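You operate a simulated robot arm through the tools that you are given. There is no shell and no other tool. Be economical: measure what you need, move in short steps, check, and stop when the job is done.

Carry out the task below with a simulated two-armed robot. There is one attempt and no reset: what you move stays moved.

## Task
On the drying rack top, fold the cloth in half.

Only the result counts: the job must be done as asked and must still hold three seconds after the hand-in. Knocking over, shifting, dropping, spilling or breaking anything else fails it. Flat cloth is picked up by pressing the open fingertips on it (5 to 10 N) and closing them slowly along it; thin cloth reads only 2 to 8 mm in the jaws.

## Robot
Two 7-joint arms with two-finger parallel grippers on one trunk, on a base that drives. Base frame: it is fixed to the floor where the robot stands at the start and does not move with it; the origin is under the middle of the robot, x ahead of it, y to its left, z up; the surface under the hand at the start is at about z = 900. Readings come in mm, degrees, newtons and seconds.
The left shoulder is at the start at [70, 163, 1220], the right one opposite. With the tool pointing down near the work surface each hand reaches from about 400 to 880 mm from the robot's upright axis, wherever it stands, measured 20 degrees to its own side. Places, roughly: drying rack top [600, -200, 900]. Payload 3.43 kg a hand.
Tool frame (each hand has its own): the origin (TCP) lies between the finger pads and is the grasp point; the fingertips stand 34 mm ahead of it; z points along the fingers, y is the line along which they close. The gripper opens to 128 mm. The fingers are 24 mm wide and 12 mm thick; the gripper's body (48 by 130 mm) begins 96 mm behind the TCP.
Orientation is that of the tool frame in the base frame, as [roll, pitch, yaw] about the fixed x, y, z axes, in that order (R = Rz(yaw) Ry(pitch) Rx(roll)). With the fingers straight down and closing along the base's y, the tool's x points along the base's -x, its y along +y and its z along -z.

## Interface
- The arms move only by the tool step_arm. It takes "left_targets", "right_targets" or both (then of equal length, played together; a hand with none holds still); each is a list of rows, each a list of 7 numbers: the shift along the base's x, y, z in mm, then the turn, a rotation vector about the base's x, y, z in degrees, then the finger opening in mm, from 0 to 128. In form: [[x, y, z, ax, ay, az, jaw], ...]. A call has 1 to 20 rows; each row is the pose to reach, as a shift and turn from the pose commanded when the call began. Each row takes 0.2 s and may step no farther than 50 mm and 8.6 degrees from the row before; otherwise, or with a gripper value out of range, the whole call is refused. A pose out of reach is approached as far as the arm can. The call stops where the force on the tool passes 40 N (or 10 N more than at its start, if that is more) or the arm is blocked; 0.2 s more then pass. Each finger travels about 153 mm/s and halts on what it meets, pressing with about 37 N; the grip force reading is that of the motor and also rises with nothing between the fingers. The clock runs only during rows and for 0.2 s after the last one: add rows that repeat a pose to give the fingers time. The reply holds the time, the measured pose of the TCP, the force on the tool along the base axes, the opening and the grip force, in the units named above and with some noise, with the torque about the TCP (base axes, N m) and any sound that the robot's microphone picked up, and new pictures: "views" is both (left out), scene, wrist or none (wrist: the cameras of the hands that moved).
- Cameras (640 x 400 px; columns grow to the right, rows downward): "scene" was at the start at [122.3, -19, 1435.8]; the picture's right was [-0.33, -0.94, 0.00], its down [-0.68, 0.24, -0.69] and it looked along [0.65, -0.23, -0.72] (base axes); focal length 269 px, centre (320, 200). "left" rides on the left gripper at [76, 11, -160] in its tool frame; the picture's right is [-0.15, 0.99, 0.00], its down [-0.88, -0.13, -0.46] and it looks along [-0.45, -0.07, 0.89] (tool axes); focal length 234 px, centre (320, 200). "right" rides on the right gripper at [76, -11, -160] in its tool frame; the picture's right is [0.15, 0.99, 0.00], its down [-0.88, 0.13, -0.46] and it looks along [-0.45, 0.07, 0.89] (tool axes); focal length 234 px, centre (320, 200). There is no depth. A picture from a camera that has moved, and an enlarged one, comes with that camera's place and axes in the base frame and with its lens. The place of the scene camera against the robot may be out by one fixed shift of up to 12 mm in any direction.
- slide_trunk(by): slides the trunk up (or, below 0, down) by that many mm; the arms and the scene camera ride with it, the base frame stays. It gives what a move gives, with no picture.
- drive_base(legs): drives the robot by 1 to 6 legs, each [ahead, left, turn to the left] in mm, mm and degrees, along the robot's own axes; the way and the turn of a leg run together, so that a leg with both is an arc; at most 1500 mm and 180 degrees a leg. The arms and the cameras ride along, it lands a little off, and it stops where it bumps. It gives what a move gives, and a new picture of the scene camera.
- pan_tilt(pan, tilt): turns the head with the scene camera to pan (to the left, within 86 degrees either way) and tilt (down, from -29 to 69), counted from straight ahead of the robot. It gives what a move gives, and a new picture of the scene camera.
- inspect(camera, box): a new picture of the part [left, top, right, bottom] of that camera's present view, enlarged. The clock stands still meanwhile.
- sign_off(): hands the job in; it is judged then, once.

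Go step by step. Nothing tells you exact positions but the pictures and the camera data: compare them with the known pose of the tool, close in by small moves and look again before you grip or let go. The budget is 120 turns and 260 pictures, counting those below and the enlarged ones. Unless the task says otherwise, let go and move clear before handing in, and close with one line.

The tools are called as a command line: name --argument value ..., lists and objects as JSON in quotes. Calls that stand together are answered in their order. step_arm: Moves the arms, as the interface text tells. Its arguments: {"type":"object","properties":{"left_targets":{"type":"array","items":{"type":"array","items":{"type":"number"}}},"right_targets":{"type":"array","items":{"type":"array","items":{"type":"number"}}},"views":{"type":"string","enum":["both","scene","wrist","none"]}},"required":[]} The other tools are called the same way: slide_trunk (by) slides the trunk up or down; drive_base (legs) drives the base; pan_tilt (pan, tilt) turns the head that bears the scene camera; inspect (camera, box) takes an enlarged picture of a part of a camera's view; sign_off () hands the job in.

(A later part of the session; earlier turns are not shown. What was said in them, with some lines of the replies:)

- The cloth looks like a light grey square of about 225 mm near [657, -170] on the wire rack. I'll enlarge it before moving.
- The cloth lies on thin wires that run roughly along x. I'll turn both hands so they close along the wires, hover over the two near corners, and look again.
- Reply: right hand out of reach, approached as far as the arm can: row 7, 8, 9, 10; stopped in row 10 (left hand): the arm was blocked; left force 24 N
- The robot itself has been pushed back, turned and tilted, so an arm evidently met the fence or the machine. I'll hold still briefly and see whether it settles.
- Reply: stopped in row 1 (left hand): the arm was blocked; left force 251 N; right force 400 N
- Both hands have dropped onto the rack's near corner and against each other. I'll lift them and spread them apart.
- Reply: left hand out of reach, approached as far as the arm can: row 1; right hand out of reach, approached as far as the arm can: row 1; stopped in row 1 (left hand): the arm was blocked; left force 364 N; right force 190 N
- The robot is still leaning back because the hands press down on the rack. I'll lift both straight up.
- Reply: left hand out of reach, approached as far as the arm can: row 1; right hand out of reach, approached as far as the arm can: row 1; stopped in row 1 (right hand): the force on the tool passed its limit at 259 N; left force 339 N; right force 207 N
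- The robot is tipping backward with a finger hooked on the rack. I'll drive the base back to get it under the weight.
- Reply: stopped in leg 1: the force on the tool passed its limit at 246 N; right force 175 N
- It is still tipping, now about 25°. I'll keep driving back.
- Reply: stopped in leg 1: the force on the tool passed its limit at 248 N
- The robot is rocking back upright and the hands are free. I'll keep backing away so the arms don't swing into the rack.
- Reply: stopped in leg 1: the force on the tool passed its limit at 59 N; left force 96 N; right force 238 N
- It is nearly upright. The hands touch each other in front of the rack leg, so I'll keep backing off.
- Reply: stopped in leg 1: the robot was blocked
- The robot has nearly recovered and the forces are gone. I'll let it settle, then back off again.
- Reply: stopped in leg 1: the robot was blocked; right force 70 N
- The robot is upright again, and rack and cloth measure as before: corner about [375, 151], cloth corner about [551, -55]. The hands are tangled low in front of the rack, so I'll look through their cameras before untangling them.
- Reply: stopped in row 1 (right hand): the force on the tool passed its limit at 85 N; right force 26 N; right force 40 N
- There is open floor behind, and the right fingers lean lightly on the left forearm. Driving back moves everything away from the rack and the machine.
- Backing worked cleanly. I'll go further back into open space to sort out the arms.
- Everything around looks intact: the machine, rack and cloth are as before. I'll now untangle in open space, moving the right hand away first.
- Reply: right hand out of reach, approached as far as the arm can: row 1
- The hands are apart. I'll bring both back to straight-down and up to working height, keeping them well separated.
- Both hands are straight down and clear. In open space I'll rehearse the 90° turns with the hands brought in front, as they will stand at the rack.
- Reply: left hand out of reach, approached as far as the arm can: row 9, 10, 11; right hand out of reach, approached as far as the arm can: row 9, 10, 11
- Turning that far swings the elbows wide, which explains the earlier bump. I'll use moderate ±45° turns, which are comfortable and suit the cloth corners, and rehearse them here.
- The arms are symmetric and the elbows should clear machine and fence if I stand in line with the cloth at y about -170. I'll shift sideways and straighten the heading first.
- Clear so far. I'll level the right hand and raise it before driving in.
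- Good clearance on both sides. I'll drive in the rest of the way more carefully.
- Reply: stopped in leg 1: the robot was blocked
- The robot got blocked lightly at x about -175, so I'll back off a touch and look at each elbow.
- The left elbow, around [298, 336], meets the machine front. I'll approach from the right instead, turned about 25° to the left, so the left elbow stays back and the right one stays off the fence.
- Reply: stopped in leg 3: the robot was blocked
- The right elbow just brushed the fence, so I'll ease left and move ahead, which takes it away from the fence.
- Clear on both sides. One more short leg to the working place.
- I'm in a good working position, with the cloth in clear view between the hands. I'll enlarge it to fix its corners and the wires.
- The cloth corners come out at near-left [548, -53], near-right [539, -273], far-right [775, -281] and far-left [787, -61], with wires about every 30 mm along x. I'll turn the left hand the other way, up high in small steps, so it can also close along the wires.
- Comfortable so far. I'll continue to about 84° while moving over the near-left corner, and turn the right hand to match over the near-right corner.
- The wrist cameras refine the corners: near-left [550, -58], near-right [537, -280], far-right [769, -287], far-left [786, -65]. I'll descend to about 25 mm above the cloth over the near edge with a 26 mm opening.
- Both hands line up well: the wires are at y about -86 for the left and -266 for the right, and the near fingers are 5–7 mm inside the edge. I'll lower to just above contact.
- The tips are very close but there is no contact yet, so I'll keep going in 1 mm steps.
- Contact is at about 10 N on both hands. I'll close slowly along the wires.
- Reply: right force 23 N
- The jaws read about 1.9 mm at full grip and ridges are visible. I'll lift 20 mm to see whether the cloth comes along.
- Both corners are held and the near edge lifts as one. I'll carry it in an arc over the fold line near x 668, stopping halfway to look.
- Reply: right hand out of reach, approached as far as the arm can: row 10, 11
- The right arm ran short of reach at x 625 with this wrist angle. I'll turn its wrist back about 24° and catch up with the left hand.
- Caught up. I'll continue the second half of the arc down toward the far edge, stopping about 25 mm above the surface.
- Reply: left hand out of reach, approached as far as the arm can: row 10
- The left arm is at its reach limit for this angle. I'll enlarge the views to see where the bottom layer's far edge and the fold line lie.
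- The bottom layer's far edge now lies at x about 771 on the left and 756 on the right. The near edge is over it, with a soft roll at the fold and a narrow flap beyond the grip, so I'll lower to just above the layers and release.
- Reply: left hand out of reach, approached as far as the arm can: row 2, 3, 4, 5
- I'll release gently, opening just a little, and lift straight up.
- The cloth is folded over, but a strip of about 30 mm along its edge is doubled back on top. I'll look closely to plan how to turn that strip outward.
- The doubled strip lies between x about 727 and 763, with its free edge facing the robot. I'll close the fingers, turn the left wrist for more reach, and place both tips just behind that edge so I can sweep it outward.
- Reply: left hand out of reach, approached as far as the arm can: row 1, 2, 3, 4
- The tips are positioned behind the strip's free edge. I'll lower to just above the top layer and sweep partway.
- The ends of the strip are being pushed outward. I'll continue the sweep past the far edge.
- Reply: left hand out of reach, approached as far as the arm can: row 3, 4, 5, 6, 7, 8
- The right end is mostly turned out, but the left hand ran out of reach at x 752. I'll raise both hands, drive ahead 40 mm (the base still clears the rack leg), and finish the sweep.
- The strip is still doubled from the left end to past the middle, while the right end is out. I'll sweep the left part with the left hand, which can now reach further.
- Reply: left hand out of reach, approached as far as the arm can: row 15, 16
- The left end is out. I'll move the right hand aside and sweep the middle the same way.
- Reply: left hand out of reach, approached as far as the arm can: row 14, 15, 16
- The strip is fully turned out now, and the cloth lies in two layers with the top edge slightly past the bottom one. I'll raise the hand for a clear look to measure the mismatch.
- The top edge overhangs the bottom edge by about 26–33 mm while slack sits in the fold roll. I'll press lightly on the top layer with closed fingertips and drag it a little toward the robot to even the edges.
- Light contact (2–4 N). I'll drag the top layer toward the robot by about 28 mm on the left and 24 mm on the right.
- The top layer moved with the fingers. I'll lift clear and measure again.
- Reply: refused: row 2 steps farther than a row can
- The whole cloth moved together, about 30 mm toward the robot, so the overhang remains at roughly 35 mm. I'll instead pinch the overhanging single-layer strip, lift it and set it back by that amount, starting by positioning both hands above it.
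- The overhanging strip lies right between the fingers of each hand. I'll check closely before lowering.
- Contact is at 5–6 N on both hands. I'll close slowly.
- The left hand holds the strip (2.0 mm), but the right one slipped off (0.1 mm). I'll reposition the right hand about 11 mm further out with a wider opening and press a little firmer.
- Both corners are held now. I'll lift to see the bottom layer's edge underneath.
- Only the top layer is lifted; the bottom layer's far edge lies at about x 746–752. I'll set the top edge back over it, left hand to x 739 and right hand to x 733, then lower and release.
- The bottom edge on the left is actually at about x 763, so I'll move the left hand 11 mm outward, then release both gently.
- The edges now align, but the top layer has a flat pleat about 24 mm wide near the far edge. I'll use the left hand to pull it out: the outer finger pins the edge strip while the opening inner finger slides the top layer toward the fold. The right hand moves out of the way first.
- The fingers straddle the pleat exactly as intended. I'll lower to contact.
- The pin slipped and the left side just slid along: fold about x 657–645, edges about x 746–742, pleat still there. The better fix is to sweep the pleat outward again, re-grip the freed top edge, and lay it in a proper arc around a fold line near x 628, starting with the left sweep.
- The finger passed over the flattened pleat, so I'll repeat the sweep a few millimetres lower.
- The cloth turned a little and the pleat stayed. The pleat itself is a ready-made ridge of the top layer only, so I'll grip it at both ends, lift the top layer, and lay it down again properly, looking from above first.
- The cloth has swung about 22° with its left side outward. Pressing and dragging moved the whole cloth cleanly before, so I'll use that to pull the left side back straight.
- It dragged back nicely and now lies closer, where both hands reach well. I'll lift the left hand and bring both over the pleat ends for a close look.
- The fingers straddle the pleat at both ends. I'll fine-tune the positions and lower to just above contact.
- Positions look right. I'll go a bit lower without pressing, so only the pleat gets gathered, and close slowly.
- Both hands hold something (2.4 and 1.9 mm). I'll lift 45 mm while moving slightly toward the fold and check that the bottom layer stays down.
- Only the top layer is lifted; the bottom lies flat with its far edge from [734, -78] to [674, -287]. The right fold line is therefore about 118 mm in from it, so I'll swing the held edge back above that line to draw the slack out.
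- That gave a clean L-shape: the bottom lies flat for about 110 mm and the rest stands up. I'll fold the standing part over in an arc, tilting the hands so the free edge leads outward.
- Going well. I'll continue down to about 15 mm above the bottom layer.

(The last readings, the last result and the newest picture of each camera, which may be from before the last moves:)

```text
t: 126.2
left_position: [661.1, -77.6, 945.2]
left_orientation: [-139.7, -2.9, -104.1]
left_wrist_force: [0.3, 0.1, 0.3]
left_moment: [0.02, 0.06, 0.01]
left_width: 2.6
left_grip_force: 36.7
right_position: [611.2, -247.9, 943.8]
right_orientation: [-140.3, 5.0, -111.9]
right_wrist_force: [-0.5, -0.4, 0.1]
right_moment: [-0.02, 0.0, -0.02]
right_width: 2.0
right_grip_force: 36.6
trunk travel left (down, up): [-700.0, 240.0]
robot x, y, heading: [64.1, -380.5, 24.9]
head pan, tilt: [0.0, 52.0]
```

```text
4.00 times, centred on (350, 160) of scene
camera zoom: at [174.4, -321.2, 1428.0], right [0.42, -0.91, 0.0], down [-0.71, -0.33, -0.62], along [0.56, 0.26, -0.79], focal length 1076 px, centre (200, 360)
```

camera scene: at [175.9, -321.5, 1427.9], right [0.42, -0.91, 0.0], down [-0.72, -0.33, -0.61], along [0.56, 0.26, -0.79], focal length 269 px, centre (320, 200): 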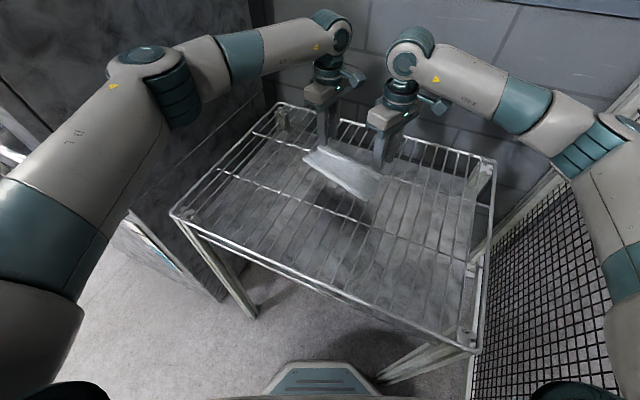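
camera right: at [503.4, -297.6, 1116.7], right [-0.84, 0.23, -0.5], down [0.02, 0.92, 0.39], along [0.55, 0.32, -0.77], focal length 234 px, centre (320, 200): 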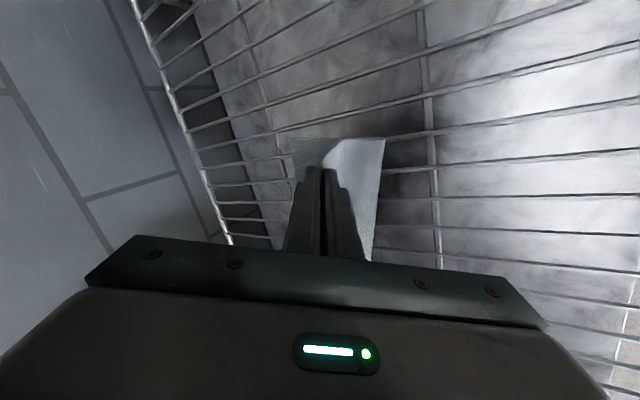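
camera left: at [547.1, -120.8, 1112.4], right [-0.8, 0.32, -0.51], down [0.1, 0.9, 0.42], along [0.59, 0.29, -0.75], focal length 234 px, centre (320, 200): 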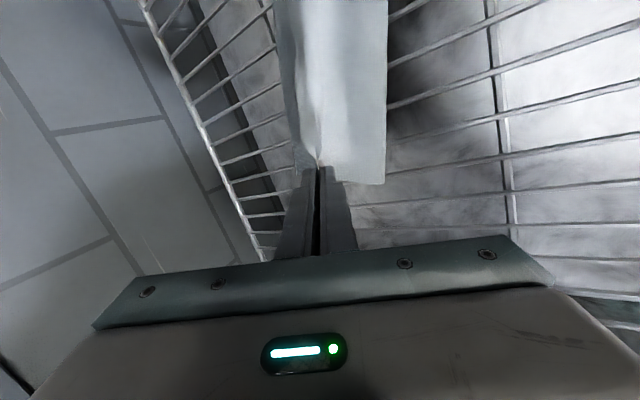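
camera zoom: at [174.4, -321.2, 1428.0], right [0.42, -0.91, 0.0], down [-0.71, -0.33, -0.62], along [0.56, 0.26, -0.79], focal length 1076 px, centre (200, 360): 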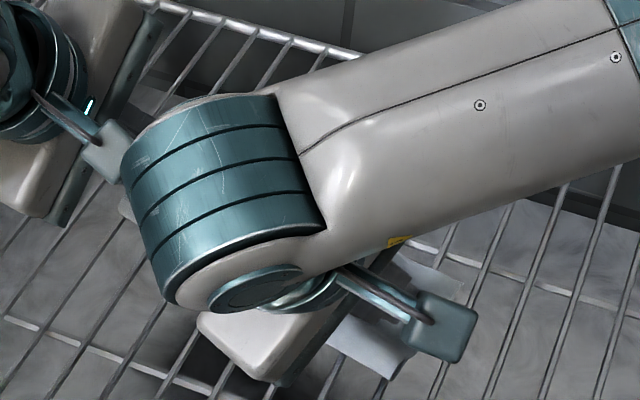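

The free edge reaches the far edge and the bottom layer hasn't moved. I'll open slightly and draw the fingers straight back out along their own direction.

step_arm --left_targets '[[1, 0, -3, 0, 0, 0, 0], [1, 0, -3, 0, 0, 0, 4], [1, 0, -3, 0, 0, 0, 8], [1, 0, -3, 0, 0, 0, 10], [-4, 1, 3, 0, 0, 0, 10], [-10, 3, 10, 0, 0, 0, 10], [-18, 5, 20, 0, 0, 0, 10], [-30, 8, 36, 0, 0, 0, 10], [-45, 12, 56, 0, 0, 0, 10], [-60, 15, 80, 0, 0, 0, 10]]' --right_targets '[[1, 0, -3, 0, 0, 0, 0], [1, 0, -3, 0, 0, 0, 4], [1, 0, -3, 0, 0, 0, 8], [1, 0, -3, 0, 0, 0, 10], [-4, 1, 3, 0, 0, 0, 10], [-10, 3, 10, 0, 0, 0, 10], [-18, 5, 20, 0, 0, 0, 10], [-30, 0, 36, 0, 0, 0, 10], [-45, -20, 56, 0, 0, 0, 10], [-60, -45, 80, 0, 0, 0, 10]]' --views "wrist"

inspect --camera "scene" --box '[280, 110, 420, 210]'

```text
t: 128.4
left_position: [599.2, -63.0, 1023.3]
left_orientation: [-139.7, -3.0, -104.1]
left_wrist_force: [0.6, 0.1, 0.8]
left_moment: [-0.01, -0.01, 0.02]
left_width: 10.0
left_grip_force: 0.0
right_position: [547.6, -295.0, 1024.1]
right_orientation: [-140.3, 5.0, -111.9]
right_wrist_force: [0.2, -0.5, 0.7]
right_moment: [-0.01, -0.02, 0.03]
right_width: 10.3
right_grip_force: 0.1
trunk travel left (down, up): [-700.0, 240.0]
robot x, y, heading: [63.2, -378.3, 24.8]
head pan, tilt: [0.0, 52.0]
camera right: at [427.9, -341.0, 1146.5], right [-0.74, 0.2, -0.64], down [-0.04, 0.94, 0.34], along [0.67, 0.28, -0.69], focal length 234 px, centre (320, 200)
camera left: at [474.9, -104.1, 1141.9], right [-0.7, 0.29, -0.65], down [0.03, 0.92, 0.39], along [0.71, 0.25, -0.66], focal length 234 px, centre (320, 200)
```

right: 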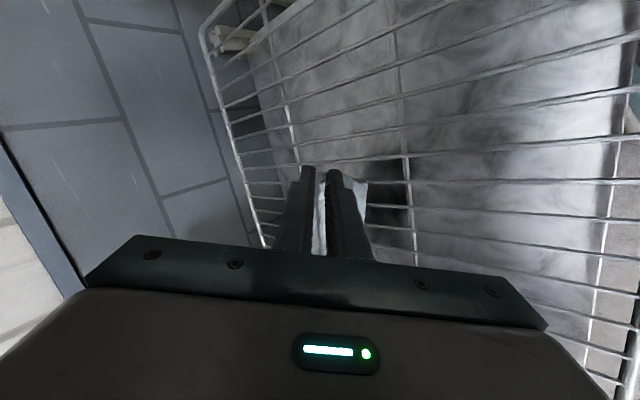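
left: 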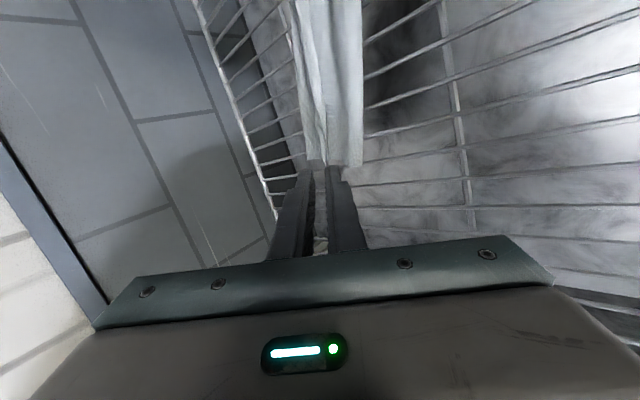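

```text
4.00 times, centred on (350, 160) of scene
camera zoom: at [172.8, -322.4, 1428.1], right [0.42, -0.91, 0.0], down [-0.71, -0.33, -0.62], along [0.56, 0.26, -0.79], focal length 1076 px, centre (200, 360)
```

zoom: 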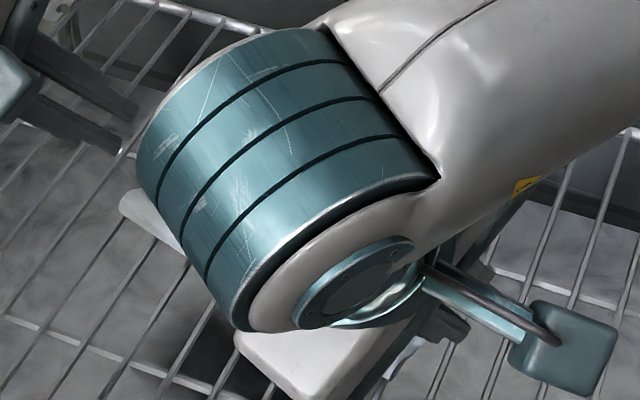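

Released. I'll straighten both hands, move them aside and look.

step_arm --left_targets '[[-5, 5, 15, 2, 6.8, 0, 10], [-10, 12, 30, 4, 13.6, 0, 10], [-15, 20, 45, 6, 20.4, 0, 10], [-20, 28, 55, 8, 27.2, 0, 10], [-25, 36, 60, 10, 34, 0, 10], [-30, 40, 60, 11, 38, 0, 10]]' --right_targets '[[0, -25, 10, 2, 6.8, 0, 10], [0, -50, 20, 4, 13.6, 0, 10], [0, -75, 25, 6, 20.4, 0, 10], [0, -100, 30, 8, 27.2, 0, 10], [0, -120, 30, 10, 34, 0, 10], [0, -140, 30, 11, 38, 0, 10]]'

inspect --camera "scene" --box '[280, 110, 420, 210]'

```text
t: 129.8
left_position: [571.0, -16.6, 1081.4]
left_orientation: [-179.4, -1.2, -102.5]
left_wrist_force: [-0.2, -0.1, 1.1]
left_moment: [0.03, 0.0, 0.01]
left_width: 10.0
left_grip_force: 0.0
right_position: [550.7, -427.5, 1054.4]
right_orientation: [-179.7, -0.1, -113.5]
right_wrist_force: [1.0, 0.8, -0.9]
right_moment: [0.0, 0.02, 0.0]
right_width: 10.1
right_grip_force: 0.1
trunk travel left (down, up): [-700.0, 240.0]
robot x, y, heading: [65.6, -382.3, 25.0]
head pan, tilt: [0.0, 52.0]
camera scene: at [175.2, -313.6, 1427.8], right [0.42, -0.91, 0.0], down [-0.71, -0.34, -0.61], along [0.56, 0.26, -0.79], focal length 269 px, centre (320, 200)
camera right: at [530.1, -501.3, 1214.1], right [-0.97, 0.26, -0.01], down [0.23, 0.86, 0.45], along [0.12, 0.44, -0.89], focal length 234 px, centre (320, 200)
camera left: at [543.7, -84.5, 1243.0], right [-0.93, 0.36, -0.01], down [0.32, 0.84, 0.44], along [0.17, 0.4, -0.9], focal length 234 px, centre (320, 200)
```

scene: 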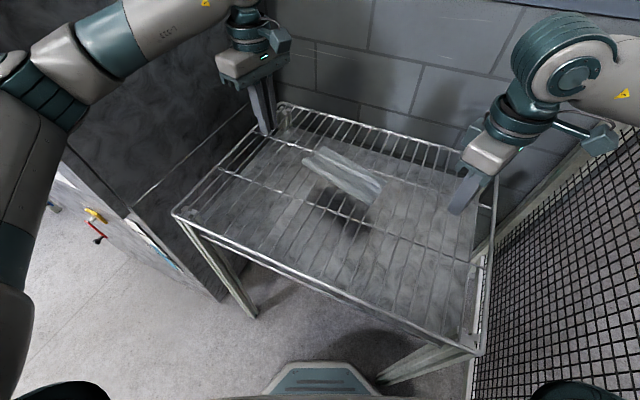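
right: 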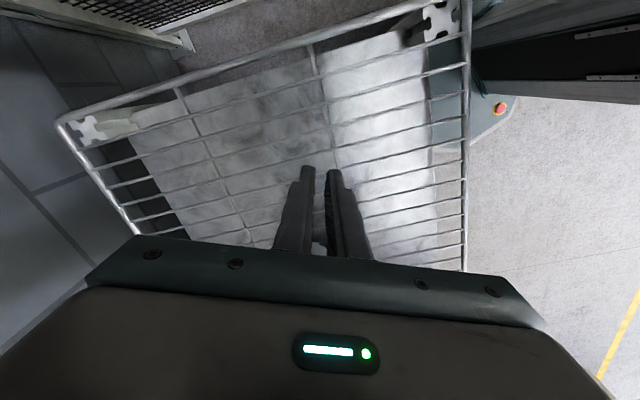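
left: 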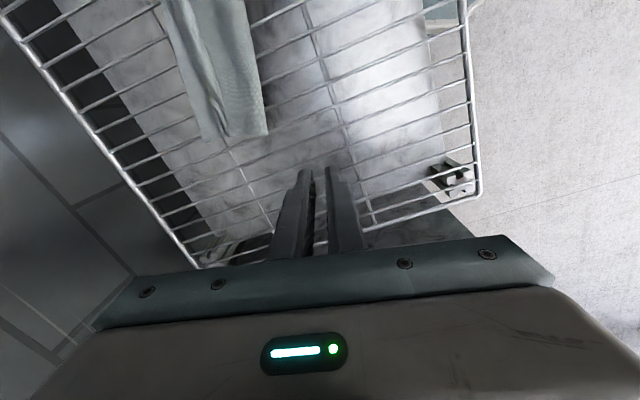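

```text
4.00 times, centred on (350, 160) of scene
camera zoom: at [175.2, -313.6, 1427.8], right [0.42, -0.91, 0.0], down [-0.71, -0.34, -0.61], along [0.56, 0.26, -0.79], focal length 1076 px, centre (200, 360)
```

zoom: 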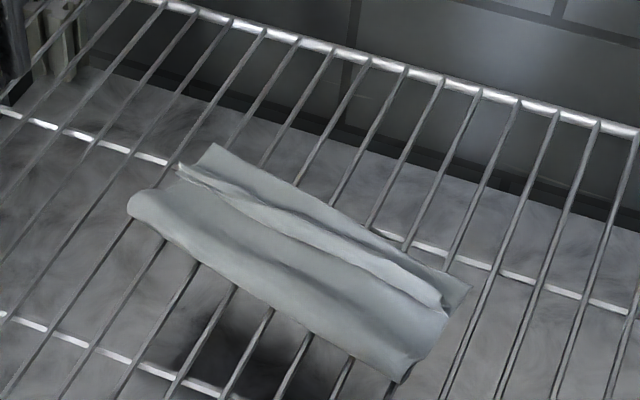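

inspect --camera "scene" --box '[305, 140, 395, 210]'

inspect --camera "left" --box '[140, 0, 300, 150]'

```text
5.71 times, centred on (350, 175) of scene
camera zoom: at [175.2, -313.6, 1427.8], right [0.42, -0.91, 0.0], down [-0.71, -0.34, -0.61], along [0.56, 0.26, -0.79], focal length 1537 px, centre (149, 343)
```

zoom: 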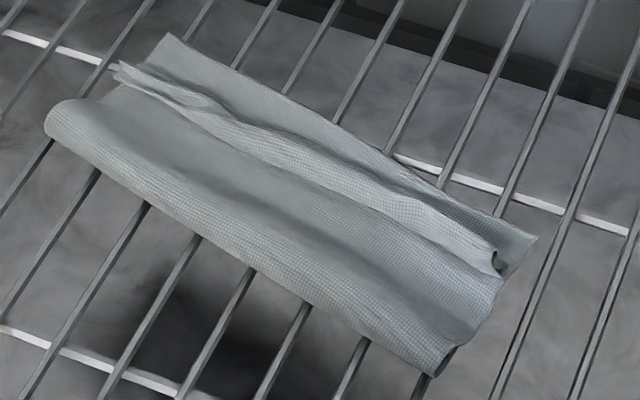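

```text
2.67 times, centred on (220, 75) of left
camera zoom: at [543.7, -84.5, 1243.0], right [-0.93, 0.36, -0.01], down [0.32, 0.84, 0.44], along [0.17, 0.4, -0.9], focal length 624 px, centre (587, 533)
```

zoom: 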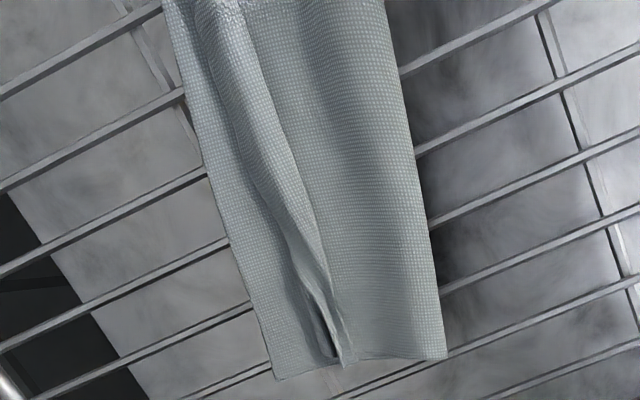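

The bottom layer is fully flat, and the top now ends about 30 mm short with its lip curled and spare slack in the fold. I'll re-grip the standing ridge, lift it, overshoot outward, and lower it moving back so the lip lays outward.

step_arm --left_targets '[[20, -10, -5, 0, 0, 0, 20], [40, -22, -15, 0, 0, 0, 30], [60, -36, -30, 0, 0, 0, 30], [80, -50, -50, 0, 0, 0, 30], [98, -62, -75, 0, 0, 0, 30], [110, -70, -98, 0, 0, 0, 30], [117, -75, -116, 0, 0, 0, 30]]' --right_targets '[[15, 28, 0, 0, 0, 2, 20], [30, 56, -5, 0, 0, 4, 30], [45, 84, -15, 0, 0, 6, 30], [60, 112, -30, 0, 0, 6, 30], [78, 140, -50, 0, 0, 6, 30], [92, 162, -72, 0, 0, 6, 30], [99, 172, -89, 0, 0, 6, 30]]' --views "none"

inspect --camera "left" --box '[230, 60, 430, 220]'

inspect --camera "right" --box '[230, 100, 430, 260]'

```text
t: 131.4
left_position: [689.6, -97.5, 966.9]
left_orientation: [-179.4, -0.9, -102.8]
left_wrist_force: [0.1, 0.2, -0.2]
left_moment: [0.0, 0.02, 0.03]
left_width: 30.0
left_grip_force: 0.1
right_position: [650.9, -260.4, 965.5]
right_orientation: [-179.7, 0.2, -107.7]
right_wrist_force: [-1.1, -0.8, 0.4]
right_moment: [-0.01, 0.03, -0.01]
right_width: 30.1
right_grip_force: 0.1
trunk travel left (down, up): [-700.0, 240.0]
robot x, y, heading: [64.0, -383.4, 24.6]
head pan, tilt: [0.0, 52.0]
```

```text
2.50 times, centred on (330, 140) of left
camera zoom: at [661.5, -166.1, 1128.0], right [-0.93, 0.36, -0.01], down [0.32, 0.84, 0.44], along [0.17, 0.41, -0.9], focal length 585 px, centre (295, 350)
```

zoom: 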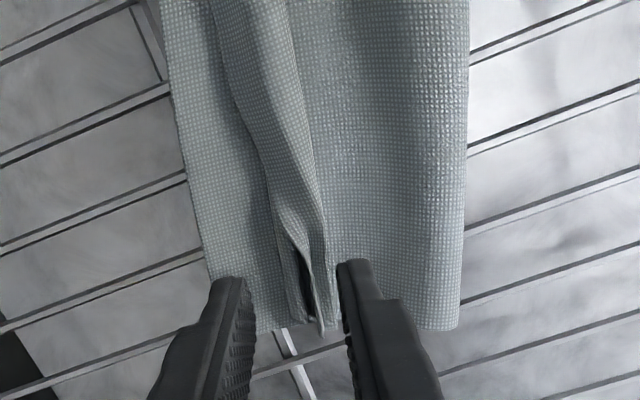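

```text
2.50 times, centred on (330, 180) of right
camera zoom: at [636.2, -336.1, 1125.3], right [-0.99, 0.16, -0.01], down [0.14, 0.88, 0.46], along [0.08, 0.45, -0.89], focal length 585 px, centre (295, 250)
```

zoom: 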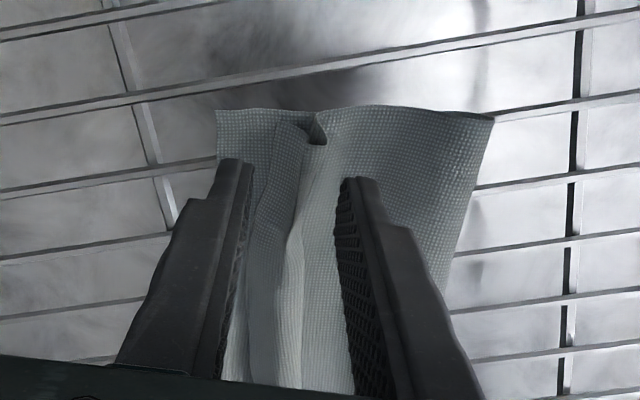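

The lip already lies outward, and the top is only about 17–27 mm short with a standing ridge. I'll grip the ridge, shift it outward by about 20 mm, and release.

step_arm --left_targets '[[-2, 3, -12, 0, 0, 0, 30], [-2, 5, -22, 0, 0, 0, 30], [-2, 5, -27, 0, 0, 0, 26], [-2, 5, -27, 0, 0, 0, 22], [-2, 5, -27, 0, 0, 0, 18], [-2, 5, -27, 0, 0, 0, 14], [-2, 5, -27, 0, 0, 0, 10], [-2, 5, -27, 0, 0, 0, 6], [-2, 5, -27, 0, 0, 0, 3], [-2, 5, -27, 0, 0, 0, 0], [-2, 5, -27, 0, 0, 0, 0], [-2, 5, -20, 0, 0, 0, 0]]' --right_targets '[[-2, -1, -12, 0, 0, 0, 30], [-2, -1, -20, 0, 0, 0, 30], [-2, -1, -26, 0, 0, 0, 26], [-2, -1, -26, 0, 0, 0, 22], [-2, -1, -26, 0, 0, 0, 18], [-2, -1, -26, 0, 0, 0, 14], [-2, -1, -26, 0, 0, 0, 10], [-2, -1, -26, 0, 0, 0, 6], [-2, -1, -26, 0, 0, 0, 3], [-2, -1, -26, 0, 0, 0, 0], [-2, -1, -26, 0, 0, 0, 0], [-2, -1, -19, 0, 0, 0, 0]]' --views "none"

inspect --camera "left" --box '[230, 60, 430, 220]'

inspect --camera "right" --box '[230, 80, 430, 240]'

```text
t: 134.0
left_position: [687.0, -91.3, 948.7]
left_orientation: [-179.2, -0.9, -102.7]
left_wrist_force: [-0.4, -0.6, 0.7]
left_moment: [0.01, 0.0, 0.01]
left_width: 2.2
left_grip_force: 36.8
right_position: [647.5, -262.3, 944.7]
right_orientation: [-179.6, 0.1, -107.8]
right_wrist_force: [-0.3, 0.7, -0.4]
right_moment: [0.02, -0.06, -0.03]
right_width: 1.9
right_grip_force: 36.5
trunk travel left (down, up): [-700.0, 240.0]
robot x, y, heading: [63.0, -383.2, 24.7]
head pan, tilt: [0.0, 52.0]
```

```text
2.50 times, centred on (330, 140) of left
camera zoom: at [658.5, -161.1, 1109.2], right [-0.93, 0.36, -0.01], down [0.32, 0.84, 0.44], along [0.17, 0.41, -0.9], focal length 585 px, centre (295, 350)
```

zoom: 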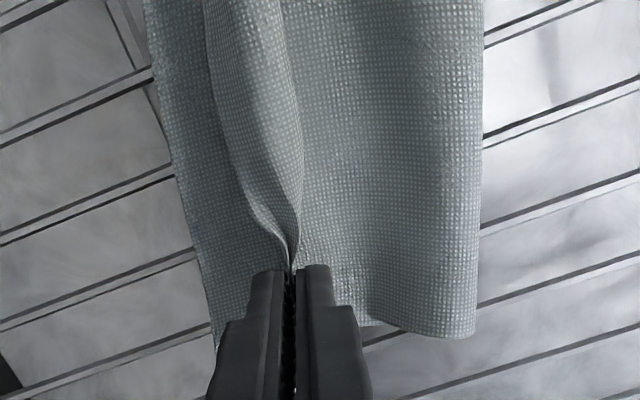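

```text
2.50 times, centred on (330, 160) of right
camera zoom: at [633.0, -338.7, 1104.7], right [-0.99, 0.16, -0.01], down [0.14, 0.88, 0.46], along [0.08, 0.45, -0.89], focal length 585 px, centre (295, 300)
```

zoom: 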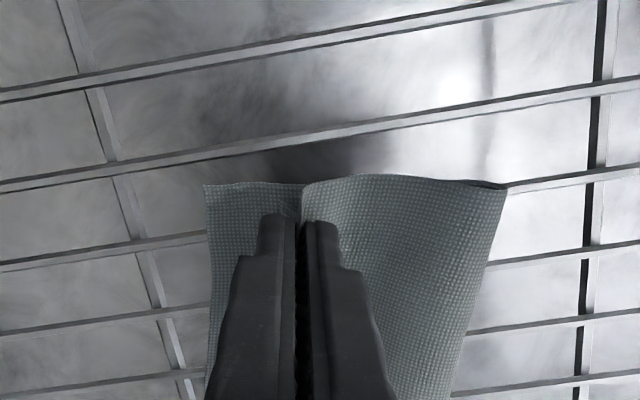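

Both hands grip the ridge again. I'll lift, overshoot outward, then lower coming slightly back.

step_arm --left_targets '[[0, 0, 12, 0, 0, 0, 0], [7, -2, 24, 0, 0, 0, 0], [17, -5, 26, 0, 0, 0, 0], [27, -7.5, 26, 0, 0, 0, 0], [36, -10, 24, 0, 0, 0, 0], [34, -9.5, 14, 0, 0, 0, 0], [30, -8.5, 5, 0, 0, 0, 0], [26, -7, -4, 0, 0, 0, 0], [25, -7, -8, 0, 0, 0, 0], [25, -7, -8, 0, 0, 0, 0]]' --right_targets '[[0, 0, 14, 0, 0, 0, 0], [6, -2, 27, 0, 0, 0, 0], [14, -4, 29, 0, 0, 0, 0], [23, -6, 29, 0, 0, 0, 0], [31, -9, 27, 0, 0, 0, 0], [29, -8, 17, 0, 0, 0, 0], [25, -7, 8, 0, 0, 0, 0], [21, -6, -1, 0, 0, 0, 0], [20, -5.5, -4, 0, 0, 0, 0], [20, -5.5, -4, 0, 0, 0, 0]]' --views "none"

inspect --camera "left" --box '[200, 0, 440, 220]'

inspect --camera "right" --box '[230, 80, 430, 240]'

inspect --camera "scene" --box '[290, 120, 410, 210]'

```text
t: 136.2
left_position: [710.7, -101.0, 941.1]
left_orientation: [-179.4, -0.9, -102.7]
left_wrist_force: [0.8, 1.3, 4.7]
left_moment: [0.01, 0.0, 0.03]
left_width: 2.5
left_grip_force: 37.1
right_position: [667.4, -269.1, 941.3]
right_orientation: [-179.6, 0.2, -107.8]
right_wrist_force: [-0.8, 0.4, 0.0]
right_moment: [0.01, -0.02, 0.03]
right_width: 1.6
right_grip_force: 36.8
trunk travel left (down, up): [-700.0, 240.0]
robot x, y, heading: [70.5, -382.8, 25.1]
head pan, tilt: [0.0, 52.0]
```

```text
1.82 times, centred on (320, 110) of left
camera zoom: at [682.2, -169.5, 1101.3], right [-0.93, 0.36, -0.01], down [0.32, 0.84, 0.44], along [0.17, 0.41, -0.9], focal length 426 px, centre (320, 364)
```

zoom: 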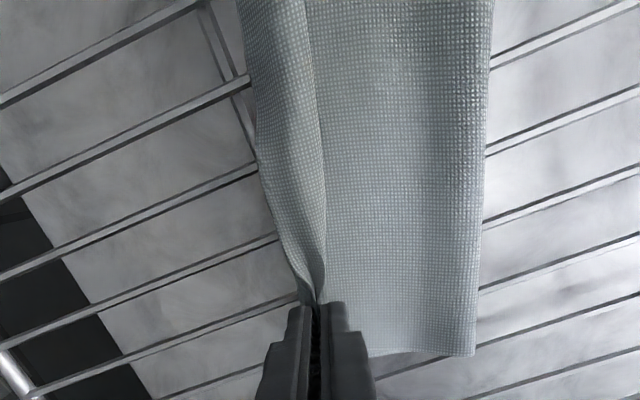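

```text
2.50 times, centred on (330, 160) of right
camera zoom: at [653.3, -345.2, 1100.9], right [-0.99, 0.16, -0.01], down [0.14, 0.88, 0.46], along [0.08, 0.45, -0.89], focal length 585 px, centre (295, 300)
```

zoom: 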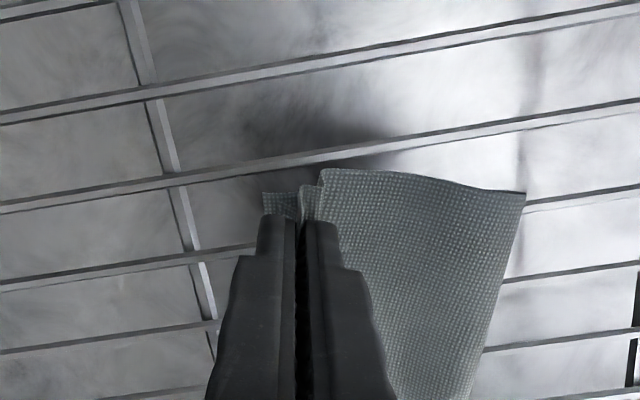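

```text
4.44 times, centred on (350, 165) of scene
camera zoom: at [174.2, -321.7, 1428.1], right [0.42, -0.91, 0.0], down [-0.71, -0.33, -0.62], along [0.56, 0.26, -0.79], focal length 1195 px, centre (187, 356)
```

zoom: 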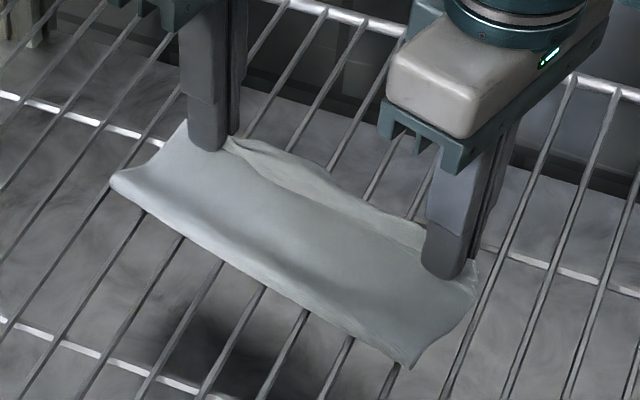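

The top edge is now right at the bottom's far edge and the bottom corner hasn't moved. I'll release and lift.

step_arm --left_targets '[[0, 0, 0.5, 0, 0, 0, 4], [0, 0, 1, 0, 0, 0, 8], [0, 0, 1.5, 0, 0, 0, 12], [0, 0, 8, 0, 0, 0, 12], [0, 0, 20, 0, 0, 0, 12], [-8, 10, 45, 0, 0, 0, 12], [-20, 25, 80, 0, 0, 0, 12], [-35, 40, 110, 0, 0, 0, 12]]' --right_targets '[[0, 0, 0, 0, 0, 0, 4], [0, 0, 0, 0, 0, 0, 8], [0, 0, 0, 0, 0, 0, 12], [0, 0, 8, 0, 0, 0, 12], [0, 0, 20, 0, 0, 0, 12], [0, -20, 45, 0, 0, 0, 12], [-10, -50, 75, 0, 0, 0, 12], [-20, -90, 100, 0, 0, 0, 12]]' --views "wrist"

inspect --camera "scene" --box '[305, 135, 395, 205]'

inspect --camera "left" --box '[180, 0, 400, 180]'

```text
t: 138.0
left_position: [673.9, -62.3, 1051.0]
left_orientation: [-179.3, -0.8, -102.7]
left_wrist_force: [-0.3, -0.3, 0.2]
left_moment: [0.0, -0.01, 0.02]
left_width: 11.9
left_grip_force: 0.1
right_position: [647.5, -358.9, 1042.3]
right_orientation: [-179.6, 0.3, -107.7]
right_wrist_force: [-1.1, -0.4, 0.3]
right_moment: [0.04, 0.01, 0.02]
right_width: 11.8
right_grip_force: 0.0
trunk travel left (down, up): [-700.0, 240.0]
robot x, y, heading: [66.8, -382.4, 24.9]
head pan, tilt: [0.0, 52.0]
camera right: at [633.1, -435.8, 1201.9], right [-0.99, 0.16, -0.01], down [0.14, 0.88, 0.46], along [0.08, 0.45, -0.89], focal length 234 px, centre (320, 200)
camera left: at [646.2, -131.3, 1212.6], right [-0.93, 0.36, -0.01], down [0.32, 0.84, 0.44], along [0.17, 0.41, -0.9], focal length 234 px, centre (320, 200)
```

right: 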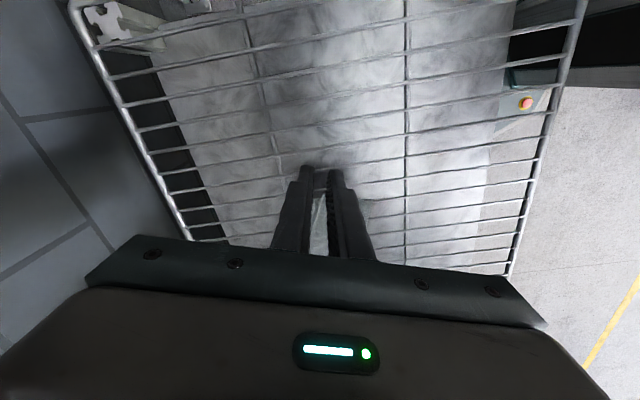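
left: 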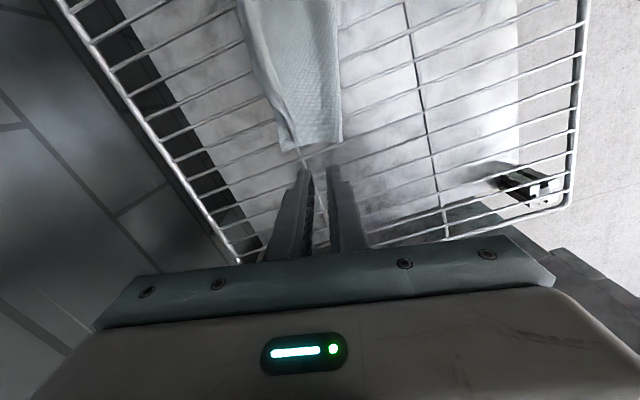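

```text
5.71 times, centred on (350, 170) of scene
camera zoom: at [172.7, -323.0, 1428.1], right [0.42, -0.91, 0.0], down [-0.71, -0.33, -0.62], along [0.56, 0.26, -0.79], focal length 1537 px, centre (149, 371)
```

zoom: 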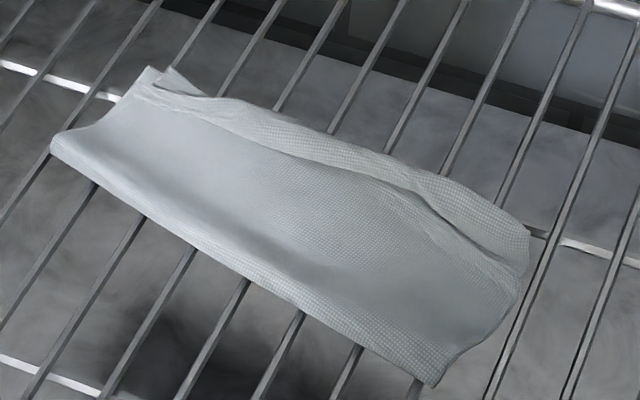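

```text
2.22 times, centred on (290, 90) of left
camera zoom: at [646.2, -131.3, 1212.6], right [-0.93, 0.36, -0.01], down [0.32, 0.84, 0.44], along [0.17, 0.41, -0.9], focal length 520 px, centre (387, 444)
```

zoom: 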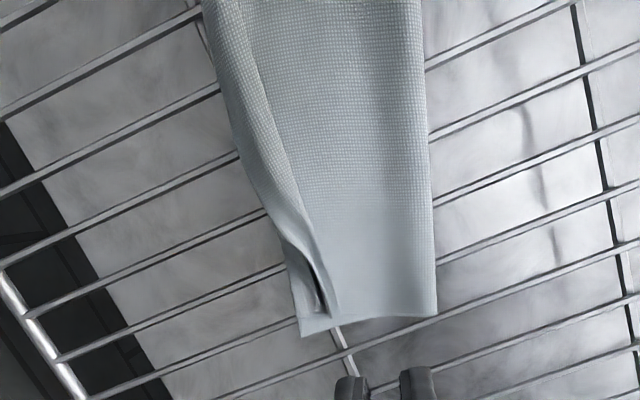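

The cloth now lies folded with its edges together; only a soft wrinkle and a puffy fold remain. I'll gently press the fold flat with straight-down touches, with no sideways motion.

step_arm --left_targets '[[-8, -8, -35, 0, 0, 0, 4], [-16, -16, -65, 0, 0, 0, 0], [-24, -24, -90, 0, 0, 0, 0], [-24, -24, -105, 0, 0, 0, 0], [-24, -24, -111, 0, 0, 0, 0], [-24, -24, -113, 0, 0, 0, 0], [-24, -24, -113, 0, 0, 0, 0], [-24, -24, -95, 0, 0, 0, 0], [-24, -10, -60, 0, 0, 0, 0], [-24, 20, -30, 0, 0, 0, 0], [-24, 50, -10, 0, 0, 0, 0], [-24, 80, 0, 0, 0, 0, 0]]' --right_targets '[[-10, 30, -15, 0, 0, 0, 4], [-20, 60, -40, 0, 0, 0, 0], [-34, 88, -70, 0, 0, 0, 0], [-44, 109, -94, 0, 0, 0, 0], [-44, 109, -101, 0, 0, 0, 0], [-44, 109, -104, 0, 0, 0, 0], [-44, 109, -104, 0, 0, 0, 0], [-44, 109, -85, 0, 0, 0, 0], [-44, 109, -60, 0, 0, 0, 0], [-44, 109, -60, 0, 0, 0, 0], [-44, 109, -60, 0, 0, 0, 0], [-44, 109, -60, 0, 0, 0, 0]]' --views "none"

step_arm --right_targets '[[8, 28, 0, 0, 0, 0, 0], [16, 55, 0, 0, 0, 0, 0], [16, 55, -25, 0, 0, 0, 0], [16, 55, -38, 0, 0, 0, 0], [16, 55, -44, 0, 0, 0, 0], [16, 55, -44, 0, 0, 0, 0], [16, 55, -20, 0, 0, 0, 0], [20, 80, -10, 0, 0, 0, 0], [26, 105, -10, 0, 0, 0, 0], [26, 105, -30, 0, 0, 0, 0], [26, 105, -44, 0, 0, 0, 0], [26, 105, -44, 0, 0, 0, 0], [26, 105, -20, 0, 0, 0, 0], [16, 70, 15, 0, 0, 0, 0], [6, 30, 30, 0, 0, 0, 0], [0, -15, 40, 0, 0, 0, 0], [0, -60, 50, 0, 0, 0, 0], [0, -105, 60, 0, 0, 0, 0], [0, -140, 60, 0, 0, 0, 0]]' --views "none"

inspect --camera "scene" --box '[300, 130, 400, 210]'

```text
t: 140.6
left_position: [651.3, 20.8, 1051.2]
left_orientation: [-179.3, -1.0, -102.7]
left_wrist_force: [0.0, 0.6, -0.1]
left_moment: [-0.04, -0.01, -0.02]
left_width: 0.0
left_grip_force: 33.4
right_position: [603.9, -251.0, 982.2]
right_orientation: [-179.5, 0.2, -107.8]
right_wrist_force: [0.1, 0.3, -0.8]
right_moment: [-0.02, 0.01, 0.02]
right_width: 0.1
right_grip_force: 33.1
trunk travel left (down, up): [-700.0, 240.0]
robot x, y, heading: [66.0, -381.8, 24.8]
head pan, tilt: [0.0, 52.0]
```

```text
refused: row 14 steps farther than a row can; nothing moved
```

```text
5.00 times, centred on (350, 170) of scene
camera zoom: at [173.9, -320.3, 1428.0], right [0.42, -0.91, 0.0], down [-0.71, -0.33, -0.62], along [0.56, 0.26, -0.79], focal length 1345 px, centre (170, 350)
```

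zoom: 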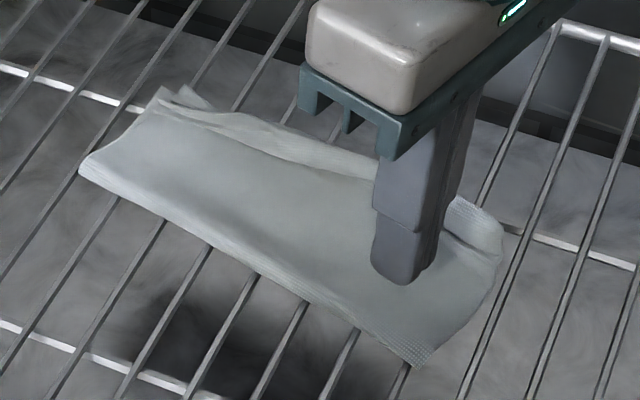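

The fold flattened well at both ends. I'll do the same at two middle points with the right hand.

step_arm --right_targets '[[8, 28, 0, 0, 0, 0, 0], [16, 55, 0, 0, 0, 0, 0], [16, 55, -25, 0, 0, 0, 0], [16, 55, -38, 0, 0, 0, 0], [16, 55, -44, 0, 0, 0, 0], [16, 55, -44, 0, 0, 0, 0], [16, 55, -20, 0, 0, 0, 0], [20, 80, -10, 0, 0, 0, 0], [26, 105, -10, 0, 0, 0, 0], [26, 105, -30, 0, 0, 0, 0], [26, 105, -44, 0, 0, 0, 0], [26, 105, -44, 0, 0, 0, 0], [26, 105, -20, 0, 0, 0, 0], [20, 80, 10, 0, 0, 0, 0], [10, 45, 30, 0, 0, 0, 0], [0, 5, 40, 0, 0, 0, 0], [0, -40, 50, 0, 0, 0, 0], [0, -85, 60, 0, 0, 0, 0], [0, -130, 60, 0, 0, 0, 0], [0, -150, 60, 0, 0, 0, 0]]' --views "none"

inspect --camera "scene" --box '[300, 130, 400, 210]'

```text
t: 144.8
left_position: [650.1, 20.3, 1051.1]
left_orientation: [-179.5, -0.9, -102.7]
left_wrist_force: [-0.5, 0.3, -1.0]
left_moment: [-0.01, 0.02, 0.0]
left_width: 0.0
left_grip_force: 33.0
right_position: [605.1, -399.6, 1042.8]
right_orientation: [-179.6, 0.3, -107.7]
right_wrist_force: [0.6, 0.5, -0.9]
right_moment: [-0.02, -0.03, 0.0]
right_width: 0.3
right_grip_force: 33.3
trunk travel left (down, up): [-700.0, 240.0]
robot x, y, heading: [66.1, -382.6, 24.9]
head pan, tilt: [0.0, 52.0]
```

```text
5.00 times, centred on (350, 170) of scene
camera zoom: at [174.2, -321.8, 1428.0], right [0.42, -0.91, 0.0], down [-0.71, -0.33, -0.62], along [0.56, 0.26, -0.79], focal length 1345 px, centre (170, 350)
```

zoom: 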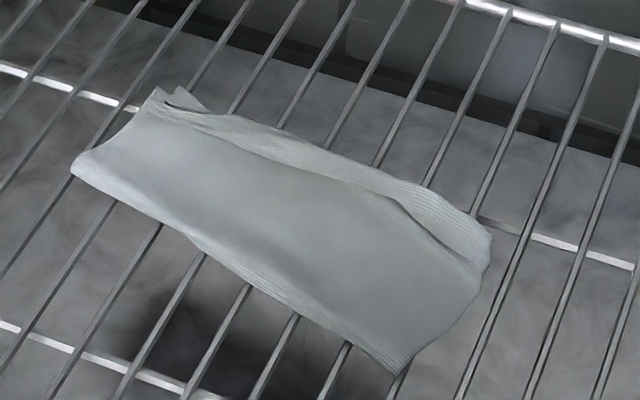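

The cloth lies flat on the rack, folded in two with its edges together, and both hands are clear. I'm handing in.

sign_off

```text
The job is handed in.
```

The cloth on the drying rack is folded in half, edge to edge to within about 20 mm, with a soft wrinkle left along the open edge. Early on the robot bumped and tipped, and its hands struck and briefly hooked the rack; it recovered, and the rack measured unmoved afterwards.
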